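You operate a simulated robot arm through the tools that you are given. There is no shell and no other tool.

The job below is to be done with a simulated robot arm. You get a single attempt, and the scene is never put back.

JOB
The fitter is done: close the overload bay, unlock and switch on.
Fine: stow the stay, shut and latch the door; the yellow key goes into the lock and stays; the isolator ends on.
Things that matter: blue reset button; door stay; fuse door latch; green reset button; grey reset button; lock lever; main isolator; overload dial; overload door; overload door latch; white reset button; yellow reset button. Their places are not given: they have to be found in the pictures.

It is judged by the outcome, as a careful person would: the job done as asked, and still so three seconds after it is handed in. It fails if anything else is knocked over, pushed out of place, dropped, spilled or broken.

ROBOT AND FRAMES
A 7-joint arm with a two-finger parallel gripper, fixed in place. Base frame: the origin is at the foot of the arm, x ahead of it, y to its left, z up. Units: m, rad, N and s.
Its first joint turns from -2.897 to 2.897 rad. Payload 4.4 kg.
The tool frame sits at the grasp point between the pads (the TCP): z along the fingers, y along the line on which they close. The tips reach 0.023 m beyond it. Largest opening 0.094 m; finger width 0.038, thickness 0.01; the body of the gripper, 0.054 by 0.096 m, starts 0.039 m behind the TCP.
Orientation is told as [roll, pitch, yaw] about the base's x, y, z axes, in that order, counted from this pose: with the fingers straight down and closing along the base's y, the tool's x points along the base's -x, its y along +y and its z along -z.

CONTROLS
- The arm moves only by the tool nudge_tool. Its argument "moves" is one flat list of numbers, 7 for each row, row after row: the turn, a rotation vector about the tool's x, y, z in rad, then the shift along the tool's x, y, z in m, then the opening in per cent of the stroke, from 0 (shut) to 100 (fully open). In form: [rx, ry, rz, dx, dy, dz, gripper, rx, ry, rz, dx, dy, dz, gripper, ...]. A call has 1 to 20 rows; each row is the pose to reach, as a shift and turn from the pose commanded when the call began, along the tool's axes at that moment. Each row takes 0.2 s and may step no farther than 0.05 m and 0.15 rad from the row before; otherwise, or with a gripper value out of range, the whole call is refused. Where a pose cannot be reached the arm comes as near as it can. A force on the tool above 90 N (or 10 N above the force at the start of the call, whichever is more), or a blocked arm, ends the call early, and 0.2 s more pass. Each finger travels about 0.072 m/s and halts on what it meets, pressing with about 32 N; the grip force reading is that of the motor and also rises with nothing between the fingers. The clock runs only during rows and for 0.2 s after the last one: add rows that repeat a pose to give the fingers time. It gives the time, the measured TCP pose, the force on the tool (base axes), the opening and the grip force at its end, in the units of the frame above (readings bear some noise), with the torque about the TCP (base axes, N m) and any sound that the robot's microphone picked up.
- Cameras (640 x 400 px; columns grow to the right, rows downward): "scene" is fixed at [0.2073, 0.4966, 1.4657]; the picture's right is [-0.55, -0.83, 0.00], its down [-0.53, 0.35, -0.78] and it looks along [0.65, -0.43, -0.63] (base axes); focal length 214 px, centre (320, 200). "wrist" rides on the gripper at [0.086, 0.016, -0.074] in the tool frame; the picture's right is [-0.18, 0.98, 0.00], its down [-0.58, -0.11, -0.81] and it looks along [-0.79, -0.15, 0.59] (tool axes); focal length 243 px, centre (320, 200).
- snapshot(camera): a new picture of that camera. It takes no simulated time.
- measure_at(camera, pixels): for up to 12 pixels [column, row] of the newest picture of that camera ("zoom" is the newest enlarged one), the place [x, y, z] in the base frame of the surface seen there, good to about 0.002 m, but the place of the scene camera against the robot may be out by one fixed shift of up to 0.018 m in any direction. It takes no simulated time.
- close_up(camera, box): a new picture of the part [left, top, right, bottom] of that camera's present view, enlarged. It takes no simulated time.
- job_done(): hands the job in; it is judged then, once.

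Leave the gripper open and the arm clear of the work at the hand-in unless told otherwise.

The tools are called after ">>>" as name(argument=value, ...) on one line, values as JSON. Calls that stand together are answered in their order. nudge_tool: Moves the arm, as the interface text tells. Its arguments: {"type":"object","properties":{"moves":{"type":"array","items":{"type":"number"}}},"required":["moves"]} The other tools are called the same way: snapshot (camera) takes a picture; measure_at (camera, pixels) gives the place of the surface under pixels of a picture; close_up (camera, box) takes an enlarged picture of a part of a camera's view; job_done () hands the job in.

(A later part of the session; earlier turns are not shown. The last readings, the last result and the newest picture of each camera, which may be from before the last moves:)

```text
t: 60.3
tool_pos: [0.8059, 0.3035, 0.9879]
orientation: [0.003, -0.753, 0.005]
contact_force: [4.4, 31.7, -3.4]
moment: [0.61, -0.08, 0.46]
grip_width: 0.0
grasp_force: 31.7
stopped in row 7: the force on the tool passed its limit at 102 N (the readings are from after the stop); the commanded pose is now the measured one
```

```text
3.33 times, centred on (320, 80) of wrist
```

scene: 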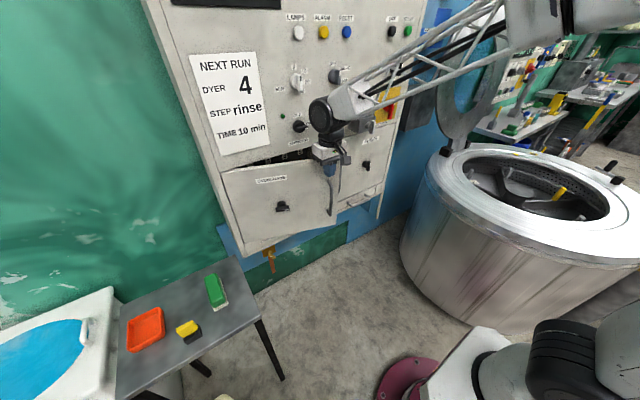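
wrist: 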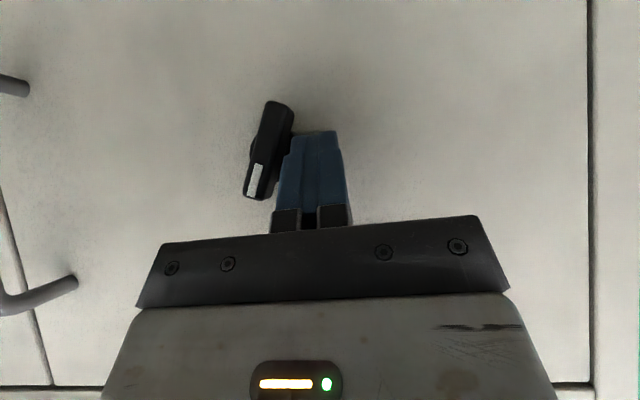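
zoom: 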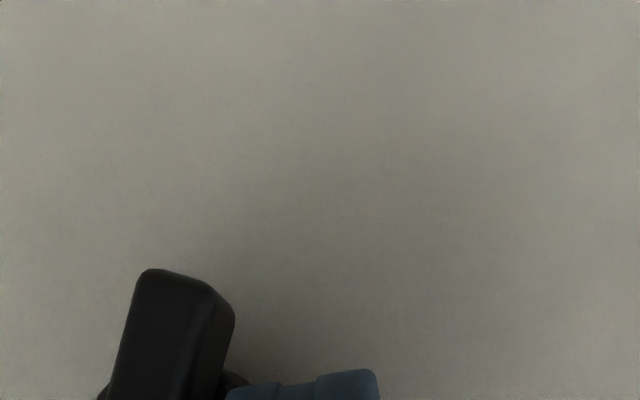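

Step too long in the last row; resending with shorter steps.

>>> nudge_tool(moves=[0, 0, 0, 0, 0.008, 0, 0, 0, 0, 0, -0.01, 0.02, -0.02, 0, 0, 0, 0, 0.0, 0.02, -0.055, 0, 0, 0, 0, 0.02, 0.01, -0.09, 0, 0, 0, 0, 0.03, 0.0, -0.12, 0])

>>> snapshot(camera="wrist")

>>> close_up(camera="wrist", box=[240, 20, 400, 140])

```text
t: 61.5
tool_pos: [0.7034, 0.3024, 1.0519]
orientation: [0.003, -0.751, 0.005]
contact_force: [-0.5, 0.2, 0.5]
moment: [-0.01, -0.05, 0.02]
grip_width: 0.0
grasp_force: 31.8
```

```text
taken
```

wrist: 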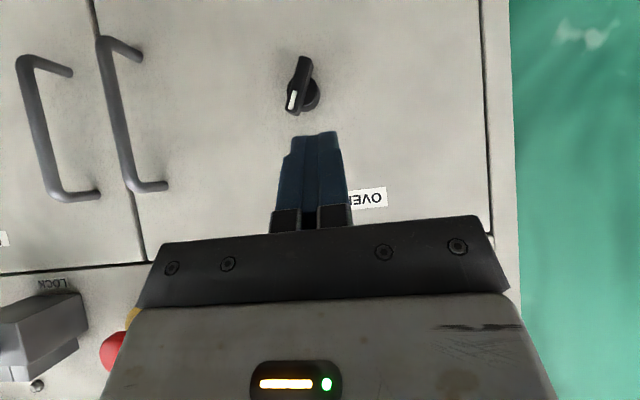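

```text
3.33 times, centred on (320, 80) of wrist
```

zoom: 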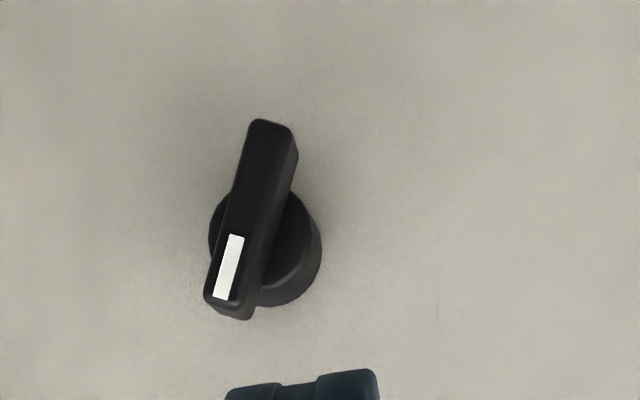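

>>> measure_at(camera="zoom", pixels=[[265, 128], [255, 160], [245, 200], [232, 250], [222, 290], [240, 150], [210, 285], [275, 150]])

```text
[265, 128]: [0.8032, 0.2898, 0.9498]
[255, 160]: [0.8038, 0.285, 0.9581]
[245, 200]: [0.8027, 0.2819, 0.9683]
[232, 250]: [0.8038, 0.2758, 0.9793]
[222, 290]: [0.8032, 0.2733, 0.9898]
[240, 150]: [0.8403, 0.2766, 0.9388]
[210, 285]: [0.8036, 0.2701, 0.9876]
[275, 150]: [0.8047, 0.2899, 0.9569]
```

The bar is at about 70° (line from (0.273,0.990) to (0.288,0.950)); my fingertip probably met the round base before the bar was fully upright. I'll come in a bit shallower and lower, on the +y side, and sweep its lower end toward −y.

>>> nudge_tool(moves=[0, 0, 0, -0.005, 0.0136, 0.04, 0, 0, 0, 0, -0.01, 0.0136, 0.081, 0, 0, 0, 0, -0.0152, 0.0136, 0.1208, 0])

>>> snapshot(camera="wrist")

```text
t: 62.3
tool_pos: [0.7974, 0.3162, 0.9771]
orientation: [0.001, -0.75, 0.005]
contact_force: [-0.2, 0.7, -0.1]
moment: [-0.04, -0.01, 0.02]
grip_width: 0.0
grasp_force: 31.8
```

```text
taken
```

wrist: 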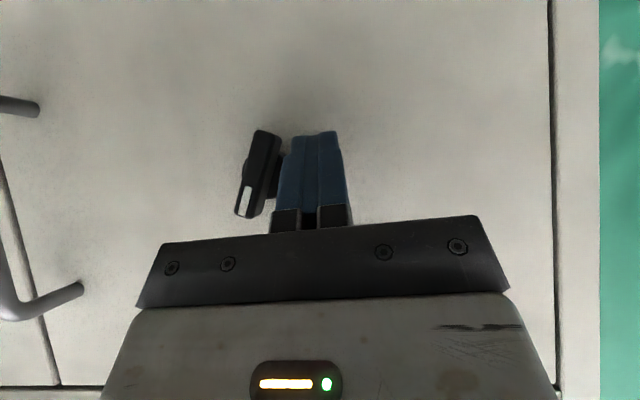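

>>> nudge_tool(moves=[0, 0, 0, 0.002, -0.006, 0.002, 0, 0, 0, 0, 0.002, -0.01, 0.002, 0, 0, 0, 0, 0.002, -0.014, 0.002, 0, 0, 0, 0, 0.002, -0.017, 0.002, 0, 0, 0, 0, 0.002, -0.019, 0.002, 0])

>>> snapshot(camera="wrist")

```text
t: 63.4
tool_pos: [0.7951, 0.3055, 0.9747]
orientation: [0.007, -0.753, 0.012]
contact_force: [6.8, 32.2, -6.4]
moment: [0.33, 0.09, 0.84]
grip_width: 0.0
grasp_force: 31.7
stopped in row 5: the force on the tool passed its limit at 100 N (the readings are from after the stop); the commanded pose is now the measured one
```

```text
taken
```

wrist: 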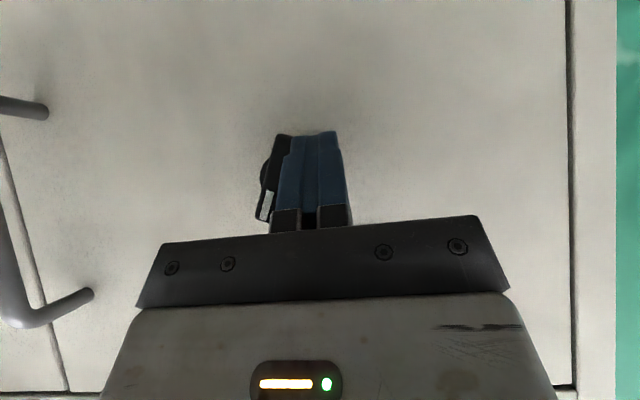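

Again a firm stop at the same bar angle, so this is the latch's own end stop. I'll back off and compare with the fuse latch's angle.

>>> nudge_tool(moves=[0, 0, 0, 0, 0.006, 0, 0, 0, 0, 0, 0.0, 0.01, -0.045, 0, 0, 0, 0, 0.0, -0.02, -0.08, 0, 0, 0, 0, 0.01, -0.06, -0.105, 0, 0, 0, 0, 0.02, -0.1, -0.13, 0, 0, 0, 0, 0.03, -0.14, -0.15, 0])

>>> snapshot(camera="wrist")

```text
t: 64.8
tool_pos: [0.6734, 0.1607, 1.0612]
orientation: [0.007, -0.752, 0.008]
contact_force: [0.9, -0.7, -0.6]
moment: [0.01, 0.01, 0.01]
grip_width: 0.0
grasp_force: 32.1
```

```text
taken
```

wrist: 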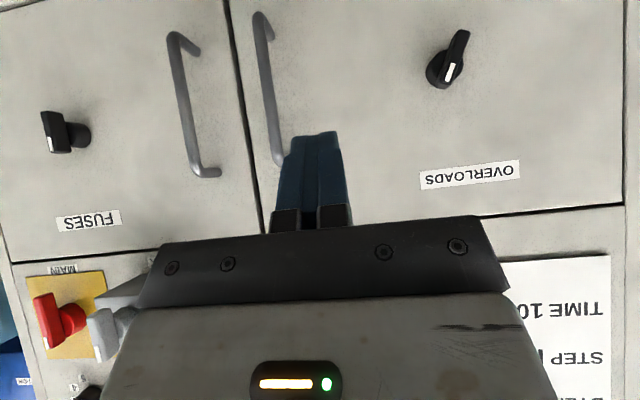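

>>> close_up(camera="wrist", box=[20, 90, 120, 170])

>>> measure_at(camera="zoom", pixels=[[150, 170], [160, 200], [175, 250], [190, 310], [200, 370], [170, 290], [140, 200], [200, 200]])

>>> close_up(camera="wrist", box=[400, 20, 500, 100])

>>> measure_at(camera="zoom", pixels=[[400, 80], [380, 130], [350, 190], [325, 250], [310, 290], [300, 320], [350, 120], [270, 240]])

```text
5.00 times, centred on (70, 130) of wrist
```

zoom: 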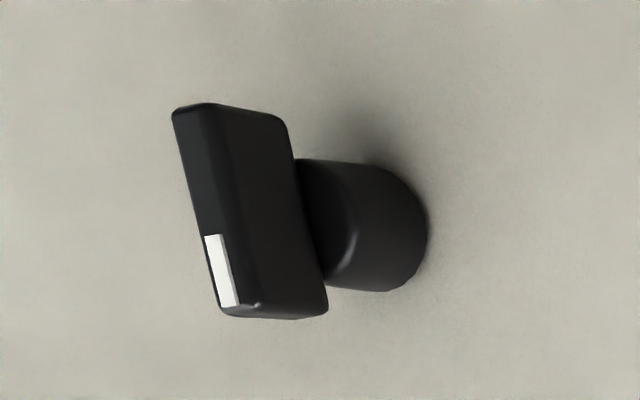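

```text
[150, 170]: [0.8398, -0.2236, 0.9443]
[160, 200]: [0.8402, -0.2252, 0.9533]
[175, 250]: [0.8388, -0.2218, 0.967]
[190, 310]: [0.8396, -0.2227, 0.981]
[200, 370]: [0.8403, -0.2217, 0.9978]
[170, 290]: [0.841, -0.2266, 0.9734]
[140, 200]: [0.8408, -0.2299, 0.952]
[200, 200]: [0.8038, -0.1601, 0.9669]
```

```text
5.00 times, centred on (450, 60) of wrist
```

zoom: 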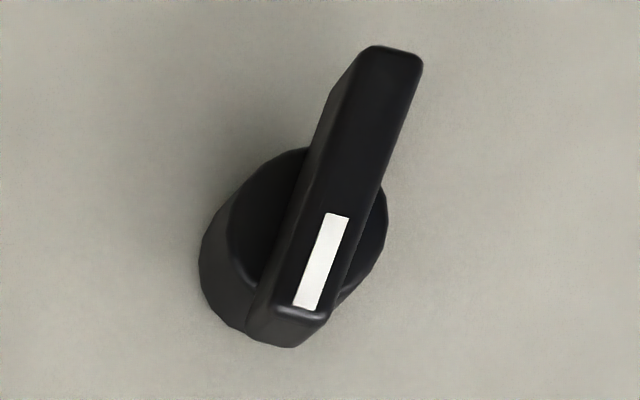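

```text
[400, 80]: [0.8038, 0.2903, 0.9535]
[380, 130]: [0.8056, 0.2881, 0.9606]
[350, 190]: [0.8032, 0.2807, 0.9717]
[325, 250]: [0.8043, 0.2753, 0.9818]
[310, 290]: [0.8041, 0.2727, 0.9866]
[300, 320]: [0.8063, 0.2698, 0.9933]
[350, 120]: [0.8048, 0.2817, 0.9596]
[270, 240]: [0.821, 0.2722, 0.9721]
```

>>> close_up(camera="wrist", box=[20, 90, 120, 170])

>>> measure_at(camera="zoom", pixels=[[195, 120], [200, 150], [208, 190], [215, 220], [222, 260], [230, 295], [188, 125], [240, 300]])

```text
5.00 times, centred on (70, 130) of wrist
```

zoom: 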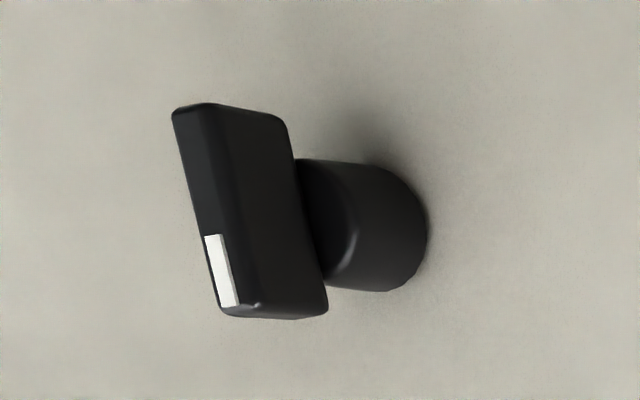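

```text
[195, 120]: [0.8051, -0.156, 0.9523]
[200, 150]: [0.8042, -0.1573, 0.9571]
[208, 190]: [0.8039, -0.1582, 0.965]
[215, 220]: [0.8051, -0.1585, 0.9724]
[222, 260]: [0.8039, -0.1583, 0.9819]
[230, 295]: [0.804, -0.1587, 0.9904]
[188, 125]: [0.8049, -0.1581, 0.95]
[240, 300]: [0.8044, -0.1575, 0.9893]
```

The fuse latch is exactly upright, so the overload latch at ≈65° isn't fully home. My finger was deep enough to touch the knob's round base (radius ≈13 mm), which could have been the stop. I'll re-approach shallower (tip at x≤0.813) so that only the bar is touched.

>>> nudge_tool(moves=[0, 0, 0, 0, 0.04, 0.008, 0, 0, 0, 0, 0, 0.08, 0.016, 0, 0, 0, 0, 0, 0.12, 0.024, 0, 0, 0, 0, -0.003, 0.157, 0.045, 0, 0, 0, 0, -0.006, 0.1573, 0.08, 0, 0, 0, 0, -0.009, 0.1573, 0.115, 0, 0, 0, 0, -0.0123, 0.1573, 0.1473, 0])

>>> snapshot(camera="wrist")

```text
t: 66.4
tool_pos: [0.7804, 0.3204, 0.9661]
orientation: [0.007, -0.754, 0.01]
contact_force: [0.4, -0.1, 0.6]
moment: [-0.01, -0.02, 0.05]
grip_width: 0.0
grasp_force: 32.0
```

```text
taken
```

wrist: 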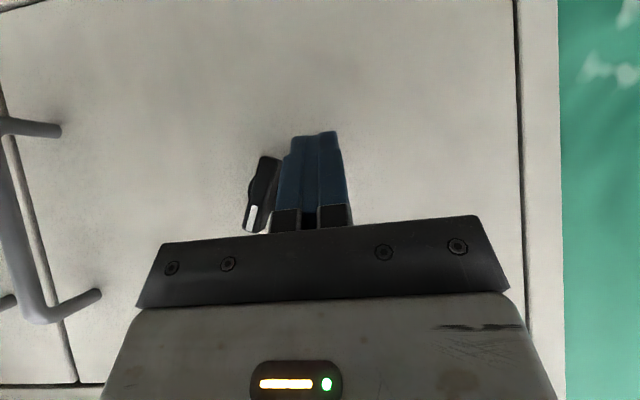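

>>> nudge_tool(moves=[0, 0, 0, 0.0005, -0.008, 0.0064, 0, 0, 0, 0, 0.0005, -0.012, 0.0064, 0, 0, 0, 0, 0.0005, -0.015, 0.0064, 0, 0, 0, 0, 0.0005, -0.018, 0.0064, 0, 0, 0, 0, 0.0005, -0.021, 0.0064, 0])

>>> snapshot(camera="wrist")

```text
t: 67.6
tool_pos: [0.7846, 0.2996, 0.9598]
orientation: [0.007, -0.752, 0.009]
contact_force: [-0.6, 1.2, -1.3]
moment: [0.03, 0.01, 0.06]
grip_width: 0.0
grasp_force: 32.4
```

```text
taken
```

wrist: 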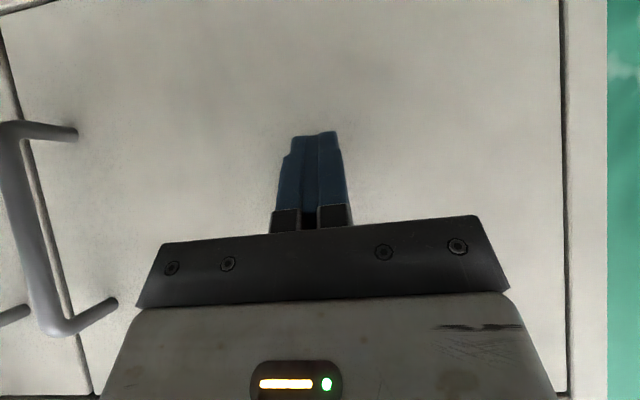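

It moved freely this time. I'll press the last few millimetres to its stop.

>>> nudge_tool(moves=[0, 0, 0, 0, -0.0015, 0, 0, 0, 0, 0, 0, -0.003, 0, 0, 0, 0, 0, 0, -0.0045, 0, 0])

>>> nudge_tool(moves=[0, 0, 0, 0, 0.01, 0, 0, 0, 0, 0, 0.0, 0.012, -0.04, 0, 0, 0, 0, 0.0, 0.0, -0.08, 0, 0, 0, 0, 0.005, -0.03, -0.11, 0])

>>> snapshot(camera="wrist")

```text
t: 68.4
tool_pos: [0.7853, 0.2958, 0.9586]
orientation: [0.008, -0.752, 0.012]
contact_force: [0.8, 4.7, 0.2]
moment: [-0.04, 0.05, 0.09]
grip_width: 0.0
grasp_force: 32.4
```

```text
t: 69.4
tool_pos: [0.7074, 0.265, 1.0367]
orientation: [0.006, -0.752, 0.01]
contact_force: [0.5, 0.4, 0.2]
moment: [0.0, -0.02, 0.01]
grip_width: 0.0003
grasp_force: 31.9
```

```text
taken
```

wrist: 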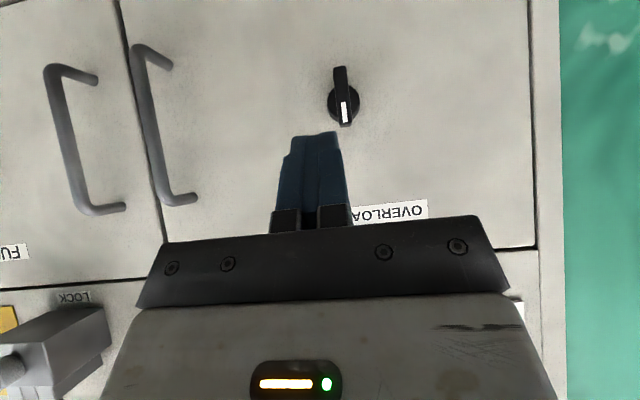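

The latch now looks upright with its mark at the top. I'll measure it to confirm.

>>> close_up(camera="wrist", box=[290, 50, 410, 140])

>>> measure_at(camera="zoom", pixels=[[265, 90], [270, 130], [275, 180], [285, 240], [290, 300], [295, 340], [255, 100], [285, 345]])

```text
4.44 times, centred on (350, 95) of wrist
```

zoom: 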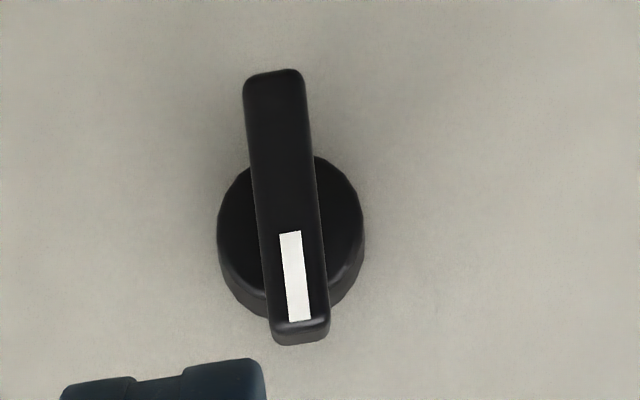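

```text
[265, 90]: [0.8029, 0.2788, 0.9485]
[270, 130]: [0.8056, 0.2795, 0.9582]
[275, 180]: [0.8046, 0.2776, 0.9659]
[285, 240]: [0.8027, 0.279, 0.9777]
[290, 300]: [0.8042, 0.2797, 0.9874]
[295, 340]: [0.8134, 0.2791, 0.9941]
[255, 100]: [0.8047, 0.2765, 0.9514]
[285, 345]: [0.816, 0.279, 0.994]
```

The overload latch is upright like the fuse latch: door shut and latched. Now I'll look at the lock from above: rise, level the tool and move right.

>>> nudge_tool(moves=[0, 0.0836, 0, -0.0154, -0.022, -0.031, 30, 0, 0.167, 0, -0.031, -0.044, -0.062, 60, 0, 0.251, 0, -0.046, -0.067, -0.094, 100, 0, 0.334, 0, -0.062, -0.089, -0.125, 100, 0, 0.418, 0, -0.077, -0.111, -0.156, 100, 0, 0.501, 0, -0.093, -0.133, -0.187, 100, 0, 0.585, 0, -0.108, -0.156, -0.219, 100, 0, 0.669, 0, -0.124, -0.178, -0.25, 100, 0, 0.752, 0, -0.139, -0.2, -0.281, 100])

>>> snapshot(camera="wrist")

```text
t: 71.4
tool_pos: [0.618, 0.0608, 1.3361]
orientation: [0.005, 0.003, 0.015]
contact_force: [-0.4, 0.3, 0.3]
moment: [0.0, 0.01, 0.04]
grip_width: 0.0939
grasp_force: 0.1
```

```text
taken
```

wrist: 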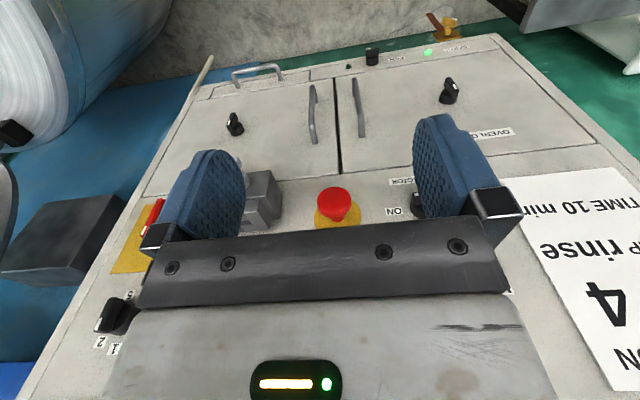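

Level and in the good posture. I'll shift right by 0.12 m to bring the lock between the fingers in view.

>>> nudge_tool(moves=[0, 0, 0, 0, -0.04, -0.02, 100, 0, 0, 0, 0, -0.08, -0.04, 100, 0, 0, 0, 0, -0.12, -0.06, 100])

>>> snapshot(camera="wrist")

>>> close_up(camera="wrist", box=[230, 100, 390, 220])

```text
t: 72.2
tool_pos: [0.6195, -0.0577, 1.3963]
orientation: [0.005, -0.002, 0.014]
contact_force: [0.1, -0.7, -0.1]
moment: [0.01, -0.03, 0.0]
grip_width: 0.094
grasp_force: 0.1
```

```text
taken
```

wrist: 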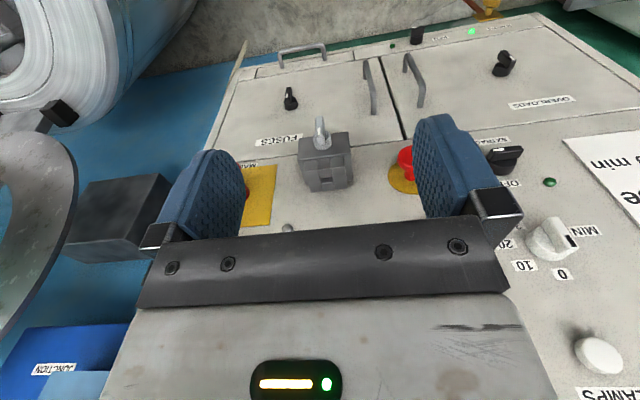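

```text
3.33 times, centred on (310, 160) of wrist
```

zoom: 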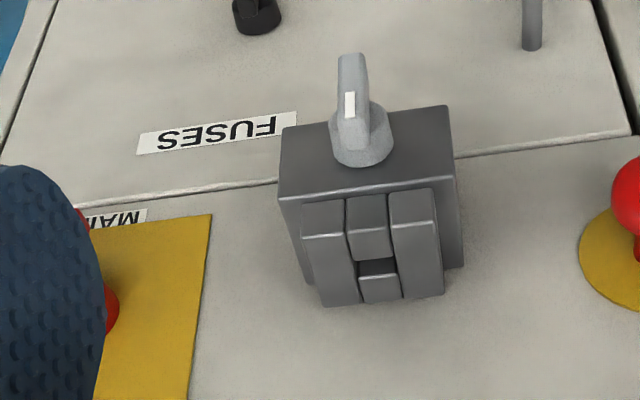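

The lock's top has a raised collar with a rectangular hole at zoom (378,265); the lever is on the front face. I'll measure those.

>>> measure_at(camera="zoom", pixels=[[378, 267], [325, 215], [415, 205], [370, 240], [380, 290], [330, 280], [425, 260], [300, 180], [430, 165], [350, 60], [350, 105], [360, 150]])

>>> close_up(camera="wrist", box=[290, 140, 360, 200])

```text
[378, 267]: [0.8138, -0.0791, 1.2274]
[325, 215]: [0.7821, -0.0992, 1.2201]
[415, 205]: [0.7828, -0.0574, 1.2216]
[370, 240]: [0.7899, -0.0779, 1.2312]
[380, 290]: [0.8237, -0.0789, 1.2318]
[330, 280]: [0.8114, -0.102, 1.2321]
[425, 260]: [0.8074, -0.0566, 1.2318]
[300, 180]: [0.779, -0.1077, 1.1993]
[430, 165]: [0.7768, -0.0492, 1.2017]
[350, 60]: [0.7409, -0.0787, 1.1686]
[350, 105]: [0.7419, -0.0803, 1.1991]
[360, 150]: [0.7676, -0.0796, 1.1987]
```

```text
6.67 times, centred on (325, 170) of wrist
```

zoom: 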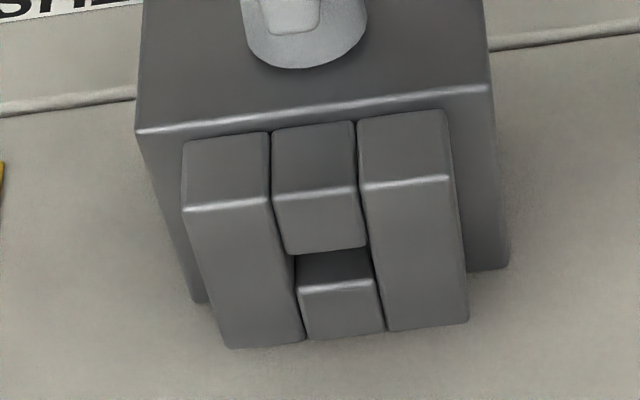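

>>> measure_at(camera="zoom", pixels=[[320, 244], [320, 200], [340, 292], [345, 325], [292, 240], [362, 235], [300, 325], [385, 315], [270, 220], [375, 210], [335, 265], [340, 275]])

```text
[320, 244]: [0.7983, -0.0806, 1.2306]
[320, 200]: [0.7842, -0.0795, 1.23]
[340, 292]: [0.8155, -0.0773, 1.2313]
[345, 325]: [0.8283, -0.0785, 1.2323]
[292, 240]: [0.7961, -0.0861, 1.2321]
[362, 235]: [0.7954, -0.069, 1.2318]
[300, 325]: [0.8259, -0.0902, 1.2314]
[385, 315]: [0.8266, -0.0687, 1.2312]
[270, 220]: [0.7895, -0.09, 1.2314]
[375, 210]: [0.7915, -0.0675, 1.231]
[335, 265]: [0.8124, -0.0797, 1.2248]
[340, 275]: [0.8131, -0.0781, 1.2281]
```

Hole ≈ x 0.799–0.813, y −0.090…−0.068, collar top z≈1.232; its layout (side cheeks in y) matches the key stand, so the key can go in with the same orientation. I must check what sticks out of the panel above the lock, where the gripper would be.

>>> snapshot(camera="scene")

>>> measure_at(camera="scene", pixels=[[338, 76], [332, 77], [345, 80], [299, 80], [395, 68], [373, 88], [361, 118], [347, 33], [323, 32], [298, 125], [333, 120], [390, 108]])

>>> close_up(camera="scene", box=[280, 10, 440, 150])

```text
taken
```

scene: 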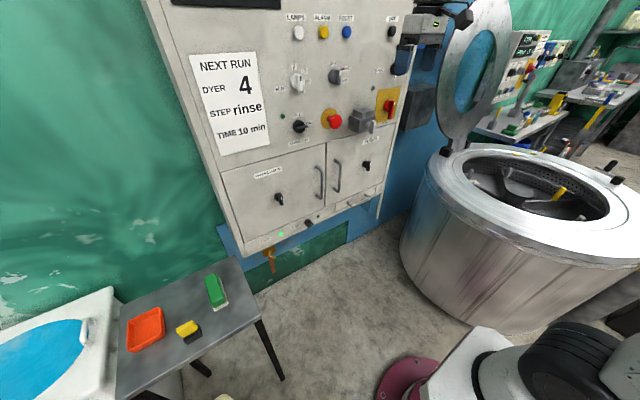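

```text
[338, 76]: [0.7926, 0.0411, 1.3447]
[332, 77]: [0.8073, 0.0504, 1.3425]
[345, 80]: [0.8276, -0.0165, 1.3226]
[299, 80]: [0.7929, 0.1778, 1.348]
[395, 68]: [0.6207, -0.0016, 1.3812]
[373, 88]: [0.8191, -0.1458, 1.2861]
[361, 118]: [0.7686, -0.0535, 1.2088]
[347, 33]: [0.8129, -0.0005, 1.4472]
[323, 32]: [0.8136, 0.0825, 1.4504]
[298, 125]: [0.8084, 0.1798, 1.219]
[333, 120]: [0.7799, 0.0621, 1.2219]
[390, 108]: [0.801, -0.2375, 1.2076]
```

```text
2.86 times, centred on (360, 80) of scene
```

zoom: 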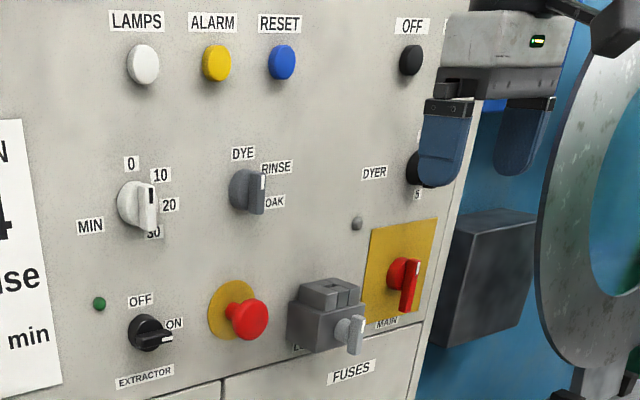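

The panel above the lock is clear in y −0.13…−0.03, but a straight-down gripper would bring the wrist against the panel; so I'll hold the key with the tool pitched (≈−0.6 rad) and fingers closing along y, both at the stand and at the lock. Now I return to the table to study the key.

>>> nudge_tool(moves=[0, 0, 0, 0.0106, 0.041, 0.0156, 100, 0, 0, 0, 0.0212, 0.082, 0.0312, 100, 0, 0, 0, 0.0318, 0.123, 0.0468, 100, 0, 0, 0, 0.0424, 0.164, 0.0624, 100, 0, 0, 0, 0.053, 0.205, 0.078, 100, 0, 0, 0, 0.0636, 0.246, 0.0936, 100, 0, 0, 0, 0.0742, 0.287, 0.1092, 100, 0, 0, 0, 0.0848, 0.328, 0.1248, 100, 0, 0, 0, 0.0954, 0.369, 0.1404, 100, 0, 0, 0, 0.106, 0.41, 0.156, 100, 0, 0, 0, 0.1166, 0.451, 0.1716, 100, 0, 0, 0, 0.1272, 0.492, 0.1872, 100, 0, 0, 0, 0.1378, 0.533, 0.2028, 100, 0, 0, 0, 0.1484, 0.574, 0.2184, 100, 0, 0, 0, 0.159, 0.615, 0.234, 100, 0, 0, 0, 0.17, 0.66, 0.25, 100])

>>> snapshot(camera="wrist")

>>> close_up(camera="wrist", box=[260, 60, 420, 180])

```text
t: 75.6
tool_pos: [0.4396, 0.5984, 1.1486]
orientation: [0.005, -0.001, 0.012]
contact_force: [-0.7, -0.2, 0.0]
moment: [-0.01, -0.01, 0.0]
grip_width: 0.0941
grasp_force: 0.0
```

```text
taken
```

wrist: 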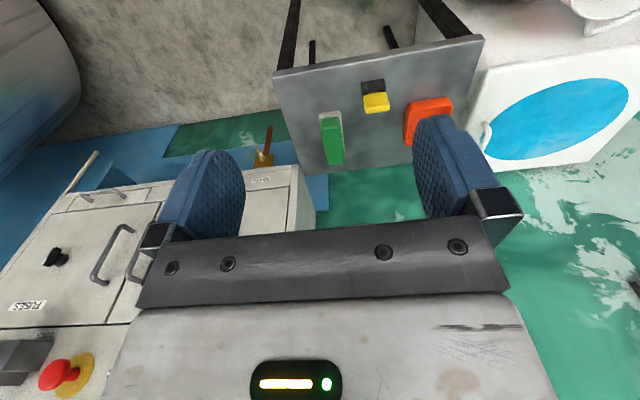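

```text
3.33 times, centred on (340, 120) of wrist
```

zoom: 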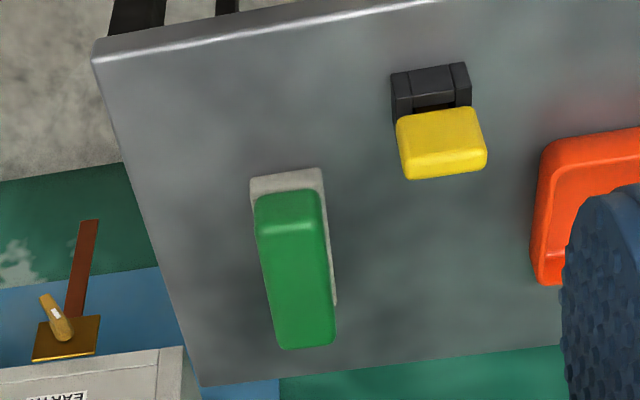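

>>> measure_at(camera="zoom", pixels=[[402, 120], [470, 112], [405, 150], [482, 145], [412, 175], [480, 168], [445, 172], [445, 150], [445, 120], [400, 85], [468, 75], [430, 75]])

>>> measure_at(camera="wrist", pixels=[[322, 120], [342, 118], [328, 160], [344, 160], [410, 105], [450, 102], [408, 140], [375, 98], [365, 105], [387, 103], [372, 112], [388, 108]])

```text
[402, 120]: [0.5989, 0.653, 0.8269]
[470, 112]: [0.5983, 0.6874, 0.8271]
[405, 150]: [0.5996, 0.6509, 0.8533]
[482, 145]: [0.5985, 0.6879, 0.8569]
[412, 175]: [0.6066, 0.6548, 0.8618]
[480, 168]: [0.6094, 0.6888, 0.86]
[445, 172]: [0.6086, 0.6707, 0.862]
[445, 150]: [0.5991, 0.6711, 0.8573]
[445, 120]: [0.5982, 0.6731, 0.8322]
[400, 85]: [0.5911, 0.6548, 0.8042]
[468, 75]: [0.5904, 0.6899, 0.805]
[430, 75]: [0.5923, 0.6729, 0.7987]
```

```text
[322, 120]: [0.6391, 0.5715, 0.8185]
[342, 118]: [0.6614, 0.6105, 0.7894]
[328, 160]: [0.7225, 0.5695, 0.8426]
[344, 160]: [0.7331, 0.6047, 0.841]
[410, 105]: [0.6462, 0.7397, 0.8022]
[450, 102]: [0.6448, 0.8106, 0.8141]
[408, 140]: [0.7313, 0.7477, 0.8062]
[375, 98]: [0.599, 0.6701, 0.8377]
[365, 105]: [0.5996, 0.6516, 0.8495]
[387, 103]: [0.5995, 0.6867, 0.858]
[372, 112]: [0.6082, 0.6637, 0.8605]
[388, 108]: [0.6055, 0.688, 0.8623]
```

>>> nudge_tool(moves=[0, 0, 0, -0.036, 0.012, 0.03, 100, 0, 0, 0, -0.073, 0.025, 0.06, 100, 0, 0, 0, -0.11, 0.038, 0.09, 100, 0, 0, 0, -0.146, 0.05, 0.11, 100])

>>> snapshot(camera="wrist")

>>> close_up(camera="wrist", box=[280, 0, 400, 100])

```text
t: 76.6
tool_pos: [0.5885, 0.6527, 1.0398]
orientation: [0.005, -0.002, 0.015]
contact_force: [0.0, -0.5, 0.1]
moment: [0.01, 0.0, 0.02]
grip_width: 0.094
grasp_force: 0.2
```

```text
taken
```

wrist: 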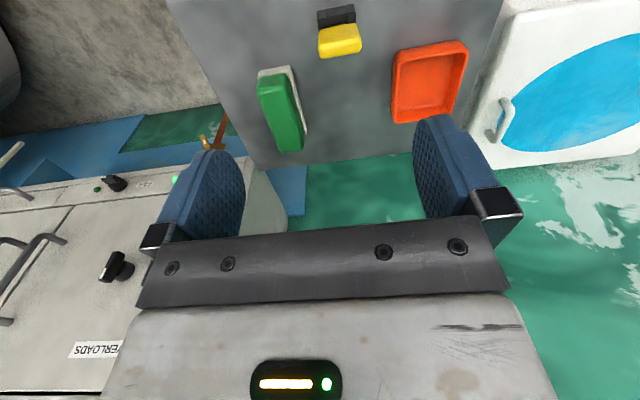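

```text
4.00 times, centred on (340, 50) of wrist
```

zoom: 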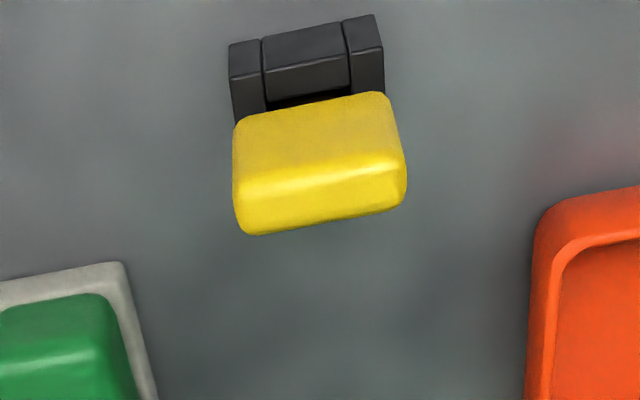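

>>> measure_at(camera="zoom", pixels=[[245, 195], [395, 170], [320, 182], [250, 225], [320, 222], [390, 208], [320, 205], [320, 228], [300, 140], [255, 90], [350, 70], [315, 98]])

```text
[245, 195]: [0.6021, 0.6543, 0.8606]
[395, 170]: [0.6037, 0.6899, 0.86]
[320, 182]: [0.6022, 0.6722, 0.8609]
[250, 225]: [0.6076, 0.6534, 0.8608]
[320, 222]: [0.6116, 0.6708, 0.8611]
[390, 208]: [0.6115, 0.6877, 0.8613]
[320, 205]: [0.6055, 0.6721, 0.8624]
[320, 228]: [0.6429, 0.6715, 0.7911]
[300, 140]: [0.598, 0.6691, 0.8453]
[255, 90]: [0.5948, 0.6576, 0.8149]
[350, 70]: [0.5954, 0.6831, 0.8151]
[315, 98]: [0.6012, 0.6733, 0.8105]
```

Key grip: x 0.5985–0.6125, y 0.651–0.691, top z≈0.862, square to the axes; stand top z≈0.8155. Lock hole centre ≈ (0.806, −0.079). I'll square the tool, then pitch it −0.6 rad above the key.

>>> nudge_tool(moves=[0.005, 0, 0.015, 0.02, 0.009, 0, 74, 0.005, 0, 0.015, 0.0385, 0.0183, 0, 74])

>>> nudge_tool(moves=[0, -0.12, 0, 0, 0, 0, 74, 0, -0.24, 0, 0, 0, 0, 74, 0, -0.36, 0, 0, 0, 0, 74, 0, -0.48, 0, 0, 0, 0, 74, 0, -0.6, 0, 0, 0, 0, 74])

>>> snapshot(camera="wrist")

```text
t: 77.2
tool_pos: [0.5486, 0.6691, 1.0402]
orientation: [-0.001, 0.0, -0.002]
contact_force: [0.0, 0.2, -0.2]
moment: [-0.02, -0.05, -0.04]
grip_width: 0.0696
grasp_force: 0.1
```

```text
t: 78.4
tool_pos: [0.5489, 0.6683, 1.0383]
orientation: [-0.001, -0.603, -0.001]
contact_force: [-0.7, -0.2, 1.0]
moment: [0.01, -0.02, 0.04]
grip_width: 0.0697
grasp_force: 0.0
```

```text
taken
```

wrist: 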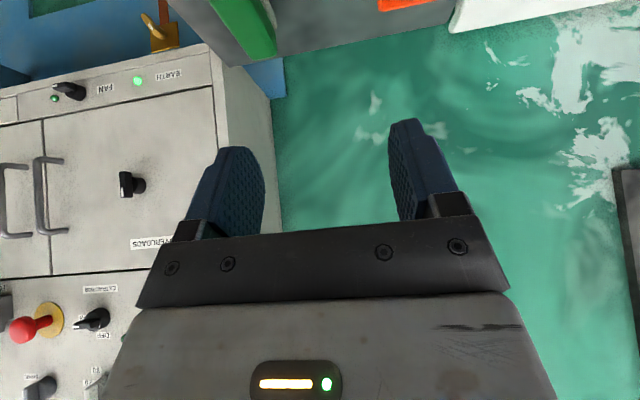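

Pitched fine. I'll lower toward the key: to about (0.6015, 0.671, 0.95).

>>> nudge_tool(moves=[0, 0, 0, 0.0023, 0.001, 0.034, 74, 0, 0, 0, 0.0046, 0.002, 0.068, 74, 0, 0, 0, 0.0068, 0.0027, 0.1026, 74])

>>> snapshot(camera="wrist")

```text
t: 79.2
tool_pos: [0.6018, 0.6738, 0.9511]
orientation: [0.001, -0.602, -0.001]
contact_force: [0.4, 0.5, -0.6]
moment: [-0.01, 0.02, 0.0]
grip_width: 0.0695
grasp_force: 0.2
```

```text
taken
```

wrist: 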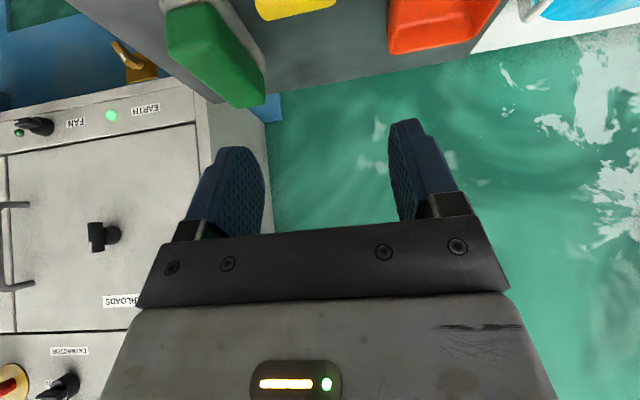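

>>> nudge_tool(moves=[0, 0, 0, 0.0142, -0.0015, 0.0206, 74, 0, 0, 0, 0.0284, -0.0028, 0.0412, 74])

>>> snapshot(camera="wrist")

>>> measure_at(camera="wrist", pixels=[[260, 80], [300, 75], [340, 70], [300, 85]])

```text
t: 79.8
tool_pos: [0.601, 0.6707, 0.8997]
orientation: [0.001, -0.604, -0.003]
contact_force: [1.0, 0.1, 0.7]
moment: [0.01, 0.01, 0.01]
grip_width: 0.0697
grasp_force: 0.0
```

```text
taken
```

wrist: 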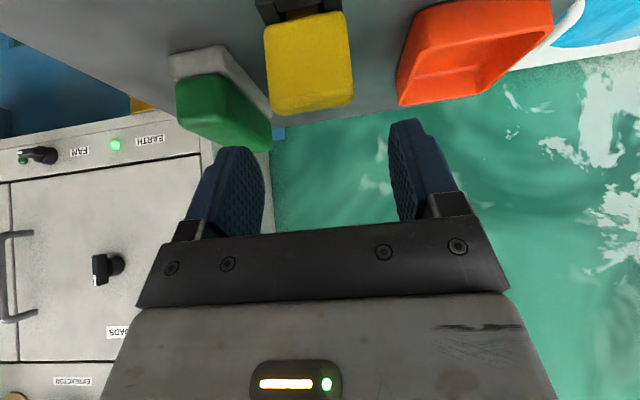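

```text
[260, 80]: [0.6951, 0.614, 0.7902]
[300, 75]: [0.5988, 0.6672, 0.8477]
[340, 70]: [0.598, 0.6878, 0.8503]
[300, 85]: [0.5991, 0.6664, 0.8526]
```

The key sits centred between the fingers. I'll go down to TCP z≈0.853 and then close.

>>> nudge_tool(moves=[0, 0, 0, 0.0132, 0, 0.0192, 74, 0, 0, 0, 0.0265, 0, 0.0385, 74])

>>> snapshot(camera="wrist")

```text
t: 80.4
tool_pos: [0.6006, 0.669, 0.8539]
orientation: [0.0, -0.6, -0.003]
contact_force: [-0.4, 0.2, 1.1]
moment: [0.01, 0.0, 0.0]
grip_width: 0.0697
grasp_force: 0.0
```

```text
taken
```

wrist: 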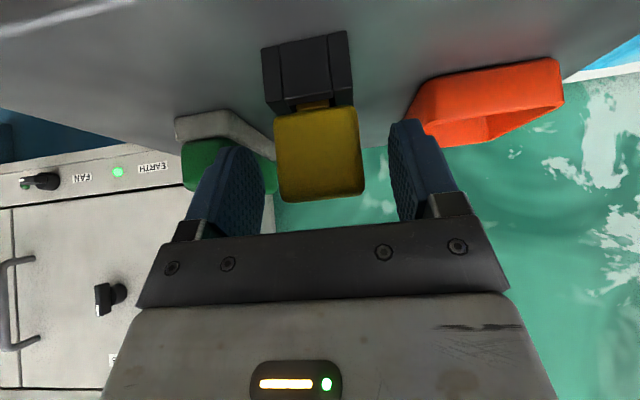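

Key well placed. I'll shift +2 mm in y and close the fingers.

>>> nudge_tool(moves=[0, 0, 0, 0, 0.002, 0, 60, 0, 0, 0, 0, 0.002, 0, 30, 0, 0, 0, 0, 0.002, 0, 30, 0, 0, 0, 0, 0.002, 0, 30, 0, 0, 0, 0, 0.002, 0, 30])

>>> snapshot(camera="wrist")

```text
t: 81.6
tool_pos: [0.6005, 0.6723, 0.8526]
orientation: [-0.001, -0.601, 0.0]
contact_force: [0.0, -0.2, 0.3]
moment: [-0.01, -0.01, 0.03]
grip_width: 0.0413
grasp_force: 32.0
```

```text
taken
```

wrist: 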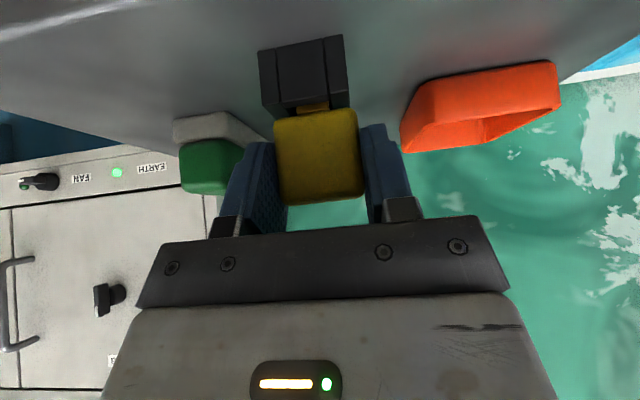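

Gripped (width 41 mm, 32 N). I'll lift straight up in small steps.

>>> nudge_tool(moves=[0, 0, 0, -0.0057, 0, -0.0082, 20, 0, 0, 0, -0.0113, 0, -0.0165, 20, 0, 0, 0, -0.017, 0, -0.0247, 20, 0, 0, 0, -0.0226, 0, -0.033, 20, 0, 0, 0, -0.034, 0, -0.0495, 20])

>>> snapshot(camera="wrist")

```text
t: 82.8
tool_pos: [0.6007, 0.671, 0.9124]
orientation: [-0.001, -0.6, -0.002]
contact_force: [-0.6, 0.7, 0.2]
moment: [-0.02, -0.02, 0.01]
grip_width: 0.041
grasp_force: 32.1
```

```text
taken
```

wrist: 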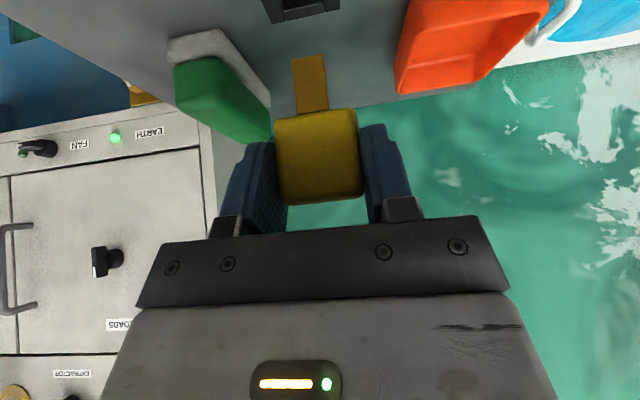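

The key is out, with a flat brass blade below the grip. I'll measure the blade relative to the tool.

>>> close_up(camera="wrist", box=[250, 30, 400, 220])

>>> measure_at(camera="wrist", pixels=[[295, 62], [323, 58], [310, 60], [300, 108], [326, 106], [313, 108], [285, 130], [350, 122], [290, 190], [355, 185], [310, 85], [297, 85]])

```text
2.11 times, centred on (325, 125) of wrist
```

zoom: 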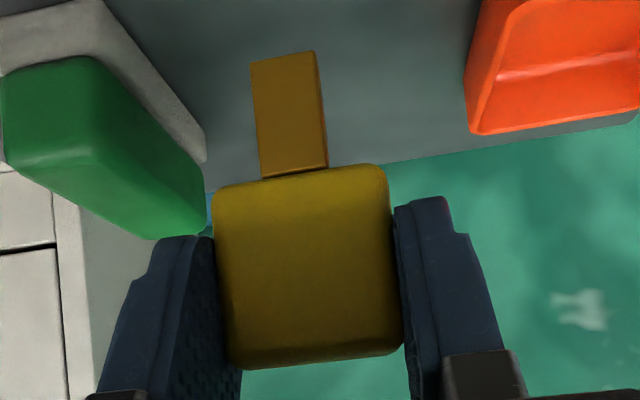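

```text
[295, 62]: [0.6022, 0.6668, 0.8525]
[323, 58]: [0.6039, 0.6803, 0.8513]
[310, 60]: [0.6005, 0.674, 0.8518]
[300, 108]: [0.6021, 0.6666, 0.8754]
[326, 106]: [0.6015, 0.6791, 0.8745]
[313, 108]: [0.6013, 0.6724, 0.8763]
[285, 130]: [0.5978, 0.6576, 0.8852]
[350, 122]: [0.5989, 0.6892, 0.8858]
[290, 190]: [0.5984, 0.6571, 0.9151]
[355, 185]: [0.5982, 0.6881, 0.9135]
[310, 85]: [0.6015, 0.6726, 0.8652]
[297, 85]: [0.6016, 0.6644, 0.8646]
```

Relative to the TCP: blade ≈16 mm wide (y), centre ≈ +0.004 in x and +0.001 in y, tip 63 mm below. Target hole centre (0.8065, −0.078). I'll carry the key up and across in stages, keeping the grip and orientation.

>>> nudge_tool(moves=[0, 0, 0, -0.0155, -0.0117, -0.0374, 20, 0, 0, 0, -0.031, -0.0233, -0.0748, 20, 0, 0, 0, -0.0465, -0.035, -0.1122, 20, 0, 0, 0, -0.0619, -0.0467, -0.1495, 20, 0, 0, 0, -0.0774, -0.0583, -0.1869, 20, 0, 0, 0, -0.0929, -0.07, -0.2243, 20, 0, 0, 0, -0.1045, -0.1075, -0.2391, 20, 0, 0, 0, -0.1162, -0.145, -0.2539, 20, 0, 0, 0, -0.1278, -0.1825, -0.2686, 20, 0, 0, 0, -0.1394, -0.22, -0.2834, 20, 0, 0, 0, -0.151, -0.2575, -0.2982, 20, 0, 0, 0, -0.1627, -0.295, -0.313, 20, 0, 0, 0, -0.1743, -0.3325, -0.3277, 20, 0, 0, 0, -0.1859, -0.37, -0.3425, 20])

>>> snapshot(camera="wrist")

```text
t: 85.8
tool_pos: [0.5629, 0.301, 1.3019]
orientation: [-0.002, -0.599, 0.0]
contact_force: [0.2, 0.3, -1.1]
moment: [-0.03, 0.01, 0.0]
grip_width: 0.0413
grasp_force: 31.7
```

```text
taken
```

wrist: 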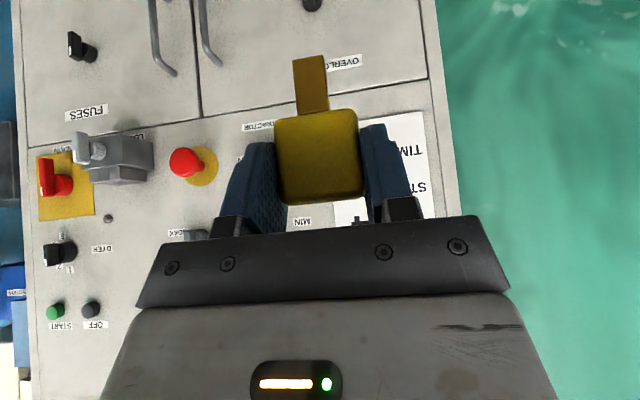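

Key held steady. Continue to a spot in front of and above the lock: (0.64, −0.079, 1.34).

>>> nudge_tool(moves=[0, 0, 0, -0.0095, -0.0422, 0.0013, 20, 0, 0, 0, -0.0189, -0.0844, 0.0027, 20, 0, 0, 0, -0.0284, -0.1267, 0.004, 20, 0, 0, 0, -0.0378, -0.1689, 0.0054, 20, 0, 0, 0, -0.0473, -0.2111, 0.0067, 20, 0, 0, 0, -0.0567, -0.2533, 0.0081, 20, 0, 0, 0, -0.0662, -0.2956, 0.0094, 20, 0, 0, 0, -0.0756, -0.3378, 0.0108, 20, 0, 0, 0, -0.085, -0.38, 0.0121, 20])

>>> snapshot(camera="wrist")

```text
t: 87.8
tool_pos: [0.6366, -0.0804, 1.339]
orientation: [-0.001, -0.6, -0.002]
contact_force: [-0.5, -0.2, -0.4]
moment: [-0.02, 0.05, 0.03]
grip_width: 0.0411
grasp_force: 32.4
```

```text
taken
```

wrist: 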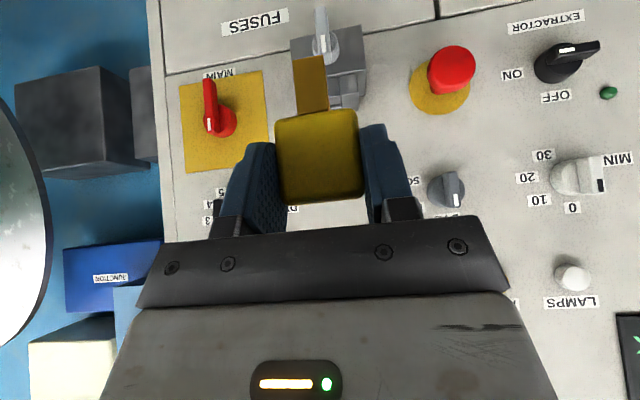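

Now facing the lock. I'll enlarge the lock and the isolator from this angle and re-measure the hole.

>>> close_up(camera="wrist", box=[280, 10, 390, 110])

>>> measure_at(camera="zoom", pixels=[[350, 290], [350, 340], [430, 330], [400, 340], [390, 365], [395, 375], [320, 370], [420, 280], [365, 320], [380, 375], [440, 370], [310, 180]])

>>> close_up(camera="wrist", box=[170, 50, 290, 180])

```text
4.00 times, centred on (335, 60) of wrist
```

zoom: 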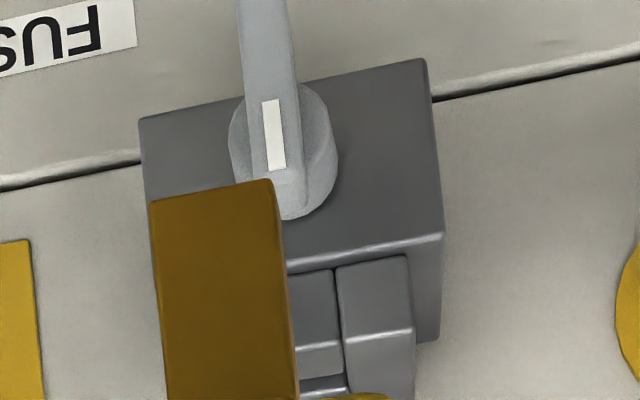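

```text
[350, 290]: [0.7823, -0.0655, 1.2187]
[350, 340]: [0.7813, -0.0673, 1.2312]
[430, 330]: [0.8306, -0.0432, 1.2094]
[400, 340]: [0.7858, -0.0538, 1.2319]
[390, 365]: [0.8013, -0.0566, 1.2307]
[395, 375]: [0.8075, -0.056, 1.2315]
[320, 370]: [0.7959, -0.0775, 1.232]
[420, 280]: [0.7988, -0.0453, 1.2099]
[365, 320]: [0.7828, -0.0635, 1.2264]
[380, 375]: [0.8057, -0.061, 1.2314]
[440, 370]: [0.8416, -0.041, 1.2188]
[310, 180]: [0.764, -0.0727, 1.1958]
```

```text
3.08 times, centred on (230, 115) of wrist
```

zoom: 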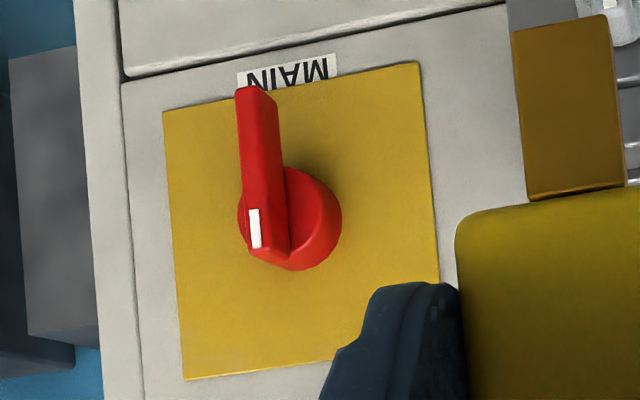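

The isolator's mark points up now and the lock lever's too. Before inserting I'll re-measure the blade in the hand at this pose.

>>> measure_at(camera="wrist", pixels=[[295, 60], [299, 85], [324, 80], [327, 80], [322, 60], [310, 58], [298, 108], [326, 106], [310, 85], [282, 130], [352, 122], [315, 195]])

>>> close_up(camera="wrist", box=[270, 40, 380, 210])

```text
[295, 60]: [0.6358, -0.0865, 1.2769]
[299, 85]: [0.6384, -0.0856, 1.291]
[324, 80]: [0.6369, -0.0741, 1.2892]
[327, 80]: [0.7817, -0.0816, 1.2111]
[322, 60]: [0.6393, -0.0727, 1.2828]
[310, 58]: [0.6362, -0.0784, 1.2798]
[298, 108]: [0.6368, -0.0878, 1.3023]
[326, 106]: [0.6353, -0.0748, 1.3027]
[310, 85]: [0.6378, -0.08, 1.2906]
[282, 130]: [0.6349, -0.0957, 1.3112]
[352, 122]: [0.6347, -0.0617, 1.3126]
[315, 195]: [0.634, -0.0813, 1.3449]
```

```text
2.35 times, centred on (325, 125) of wrist
```

zoom: 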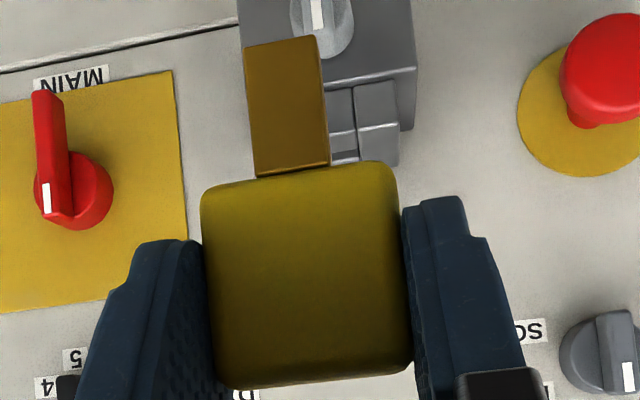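

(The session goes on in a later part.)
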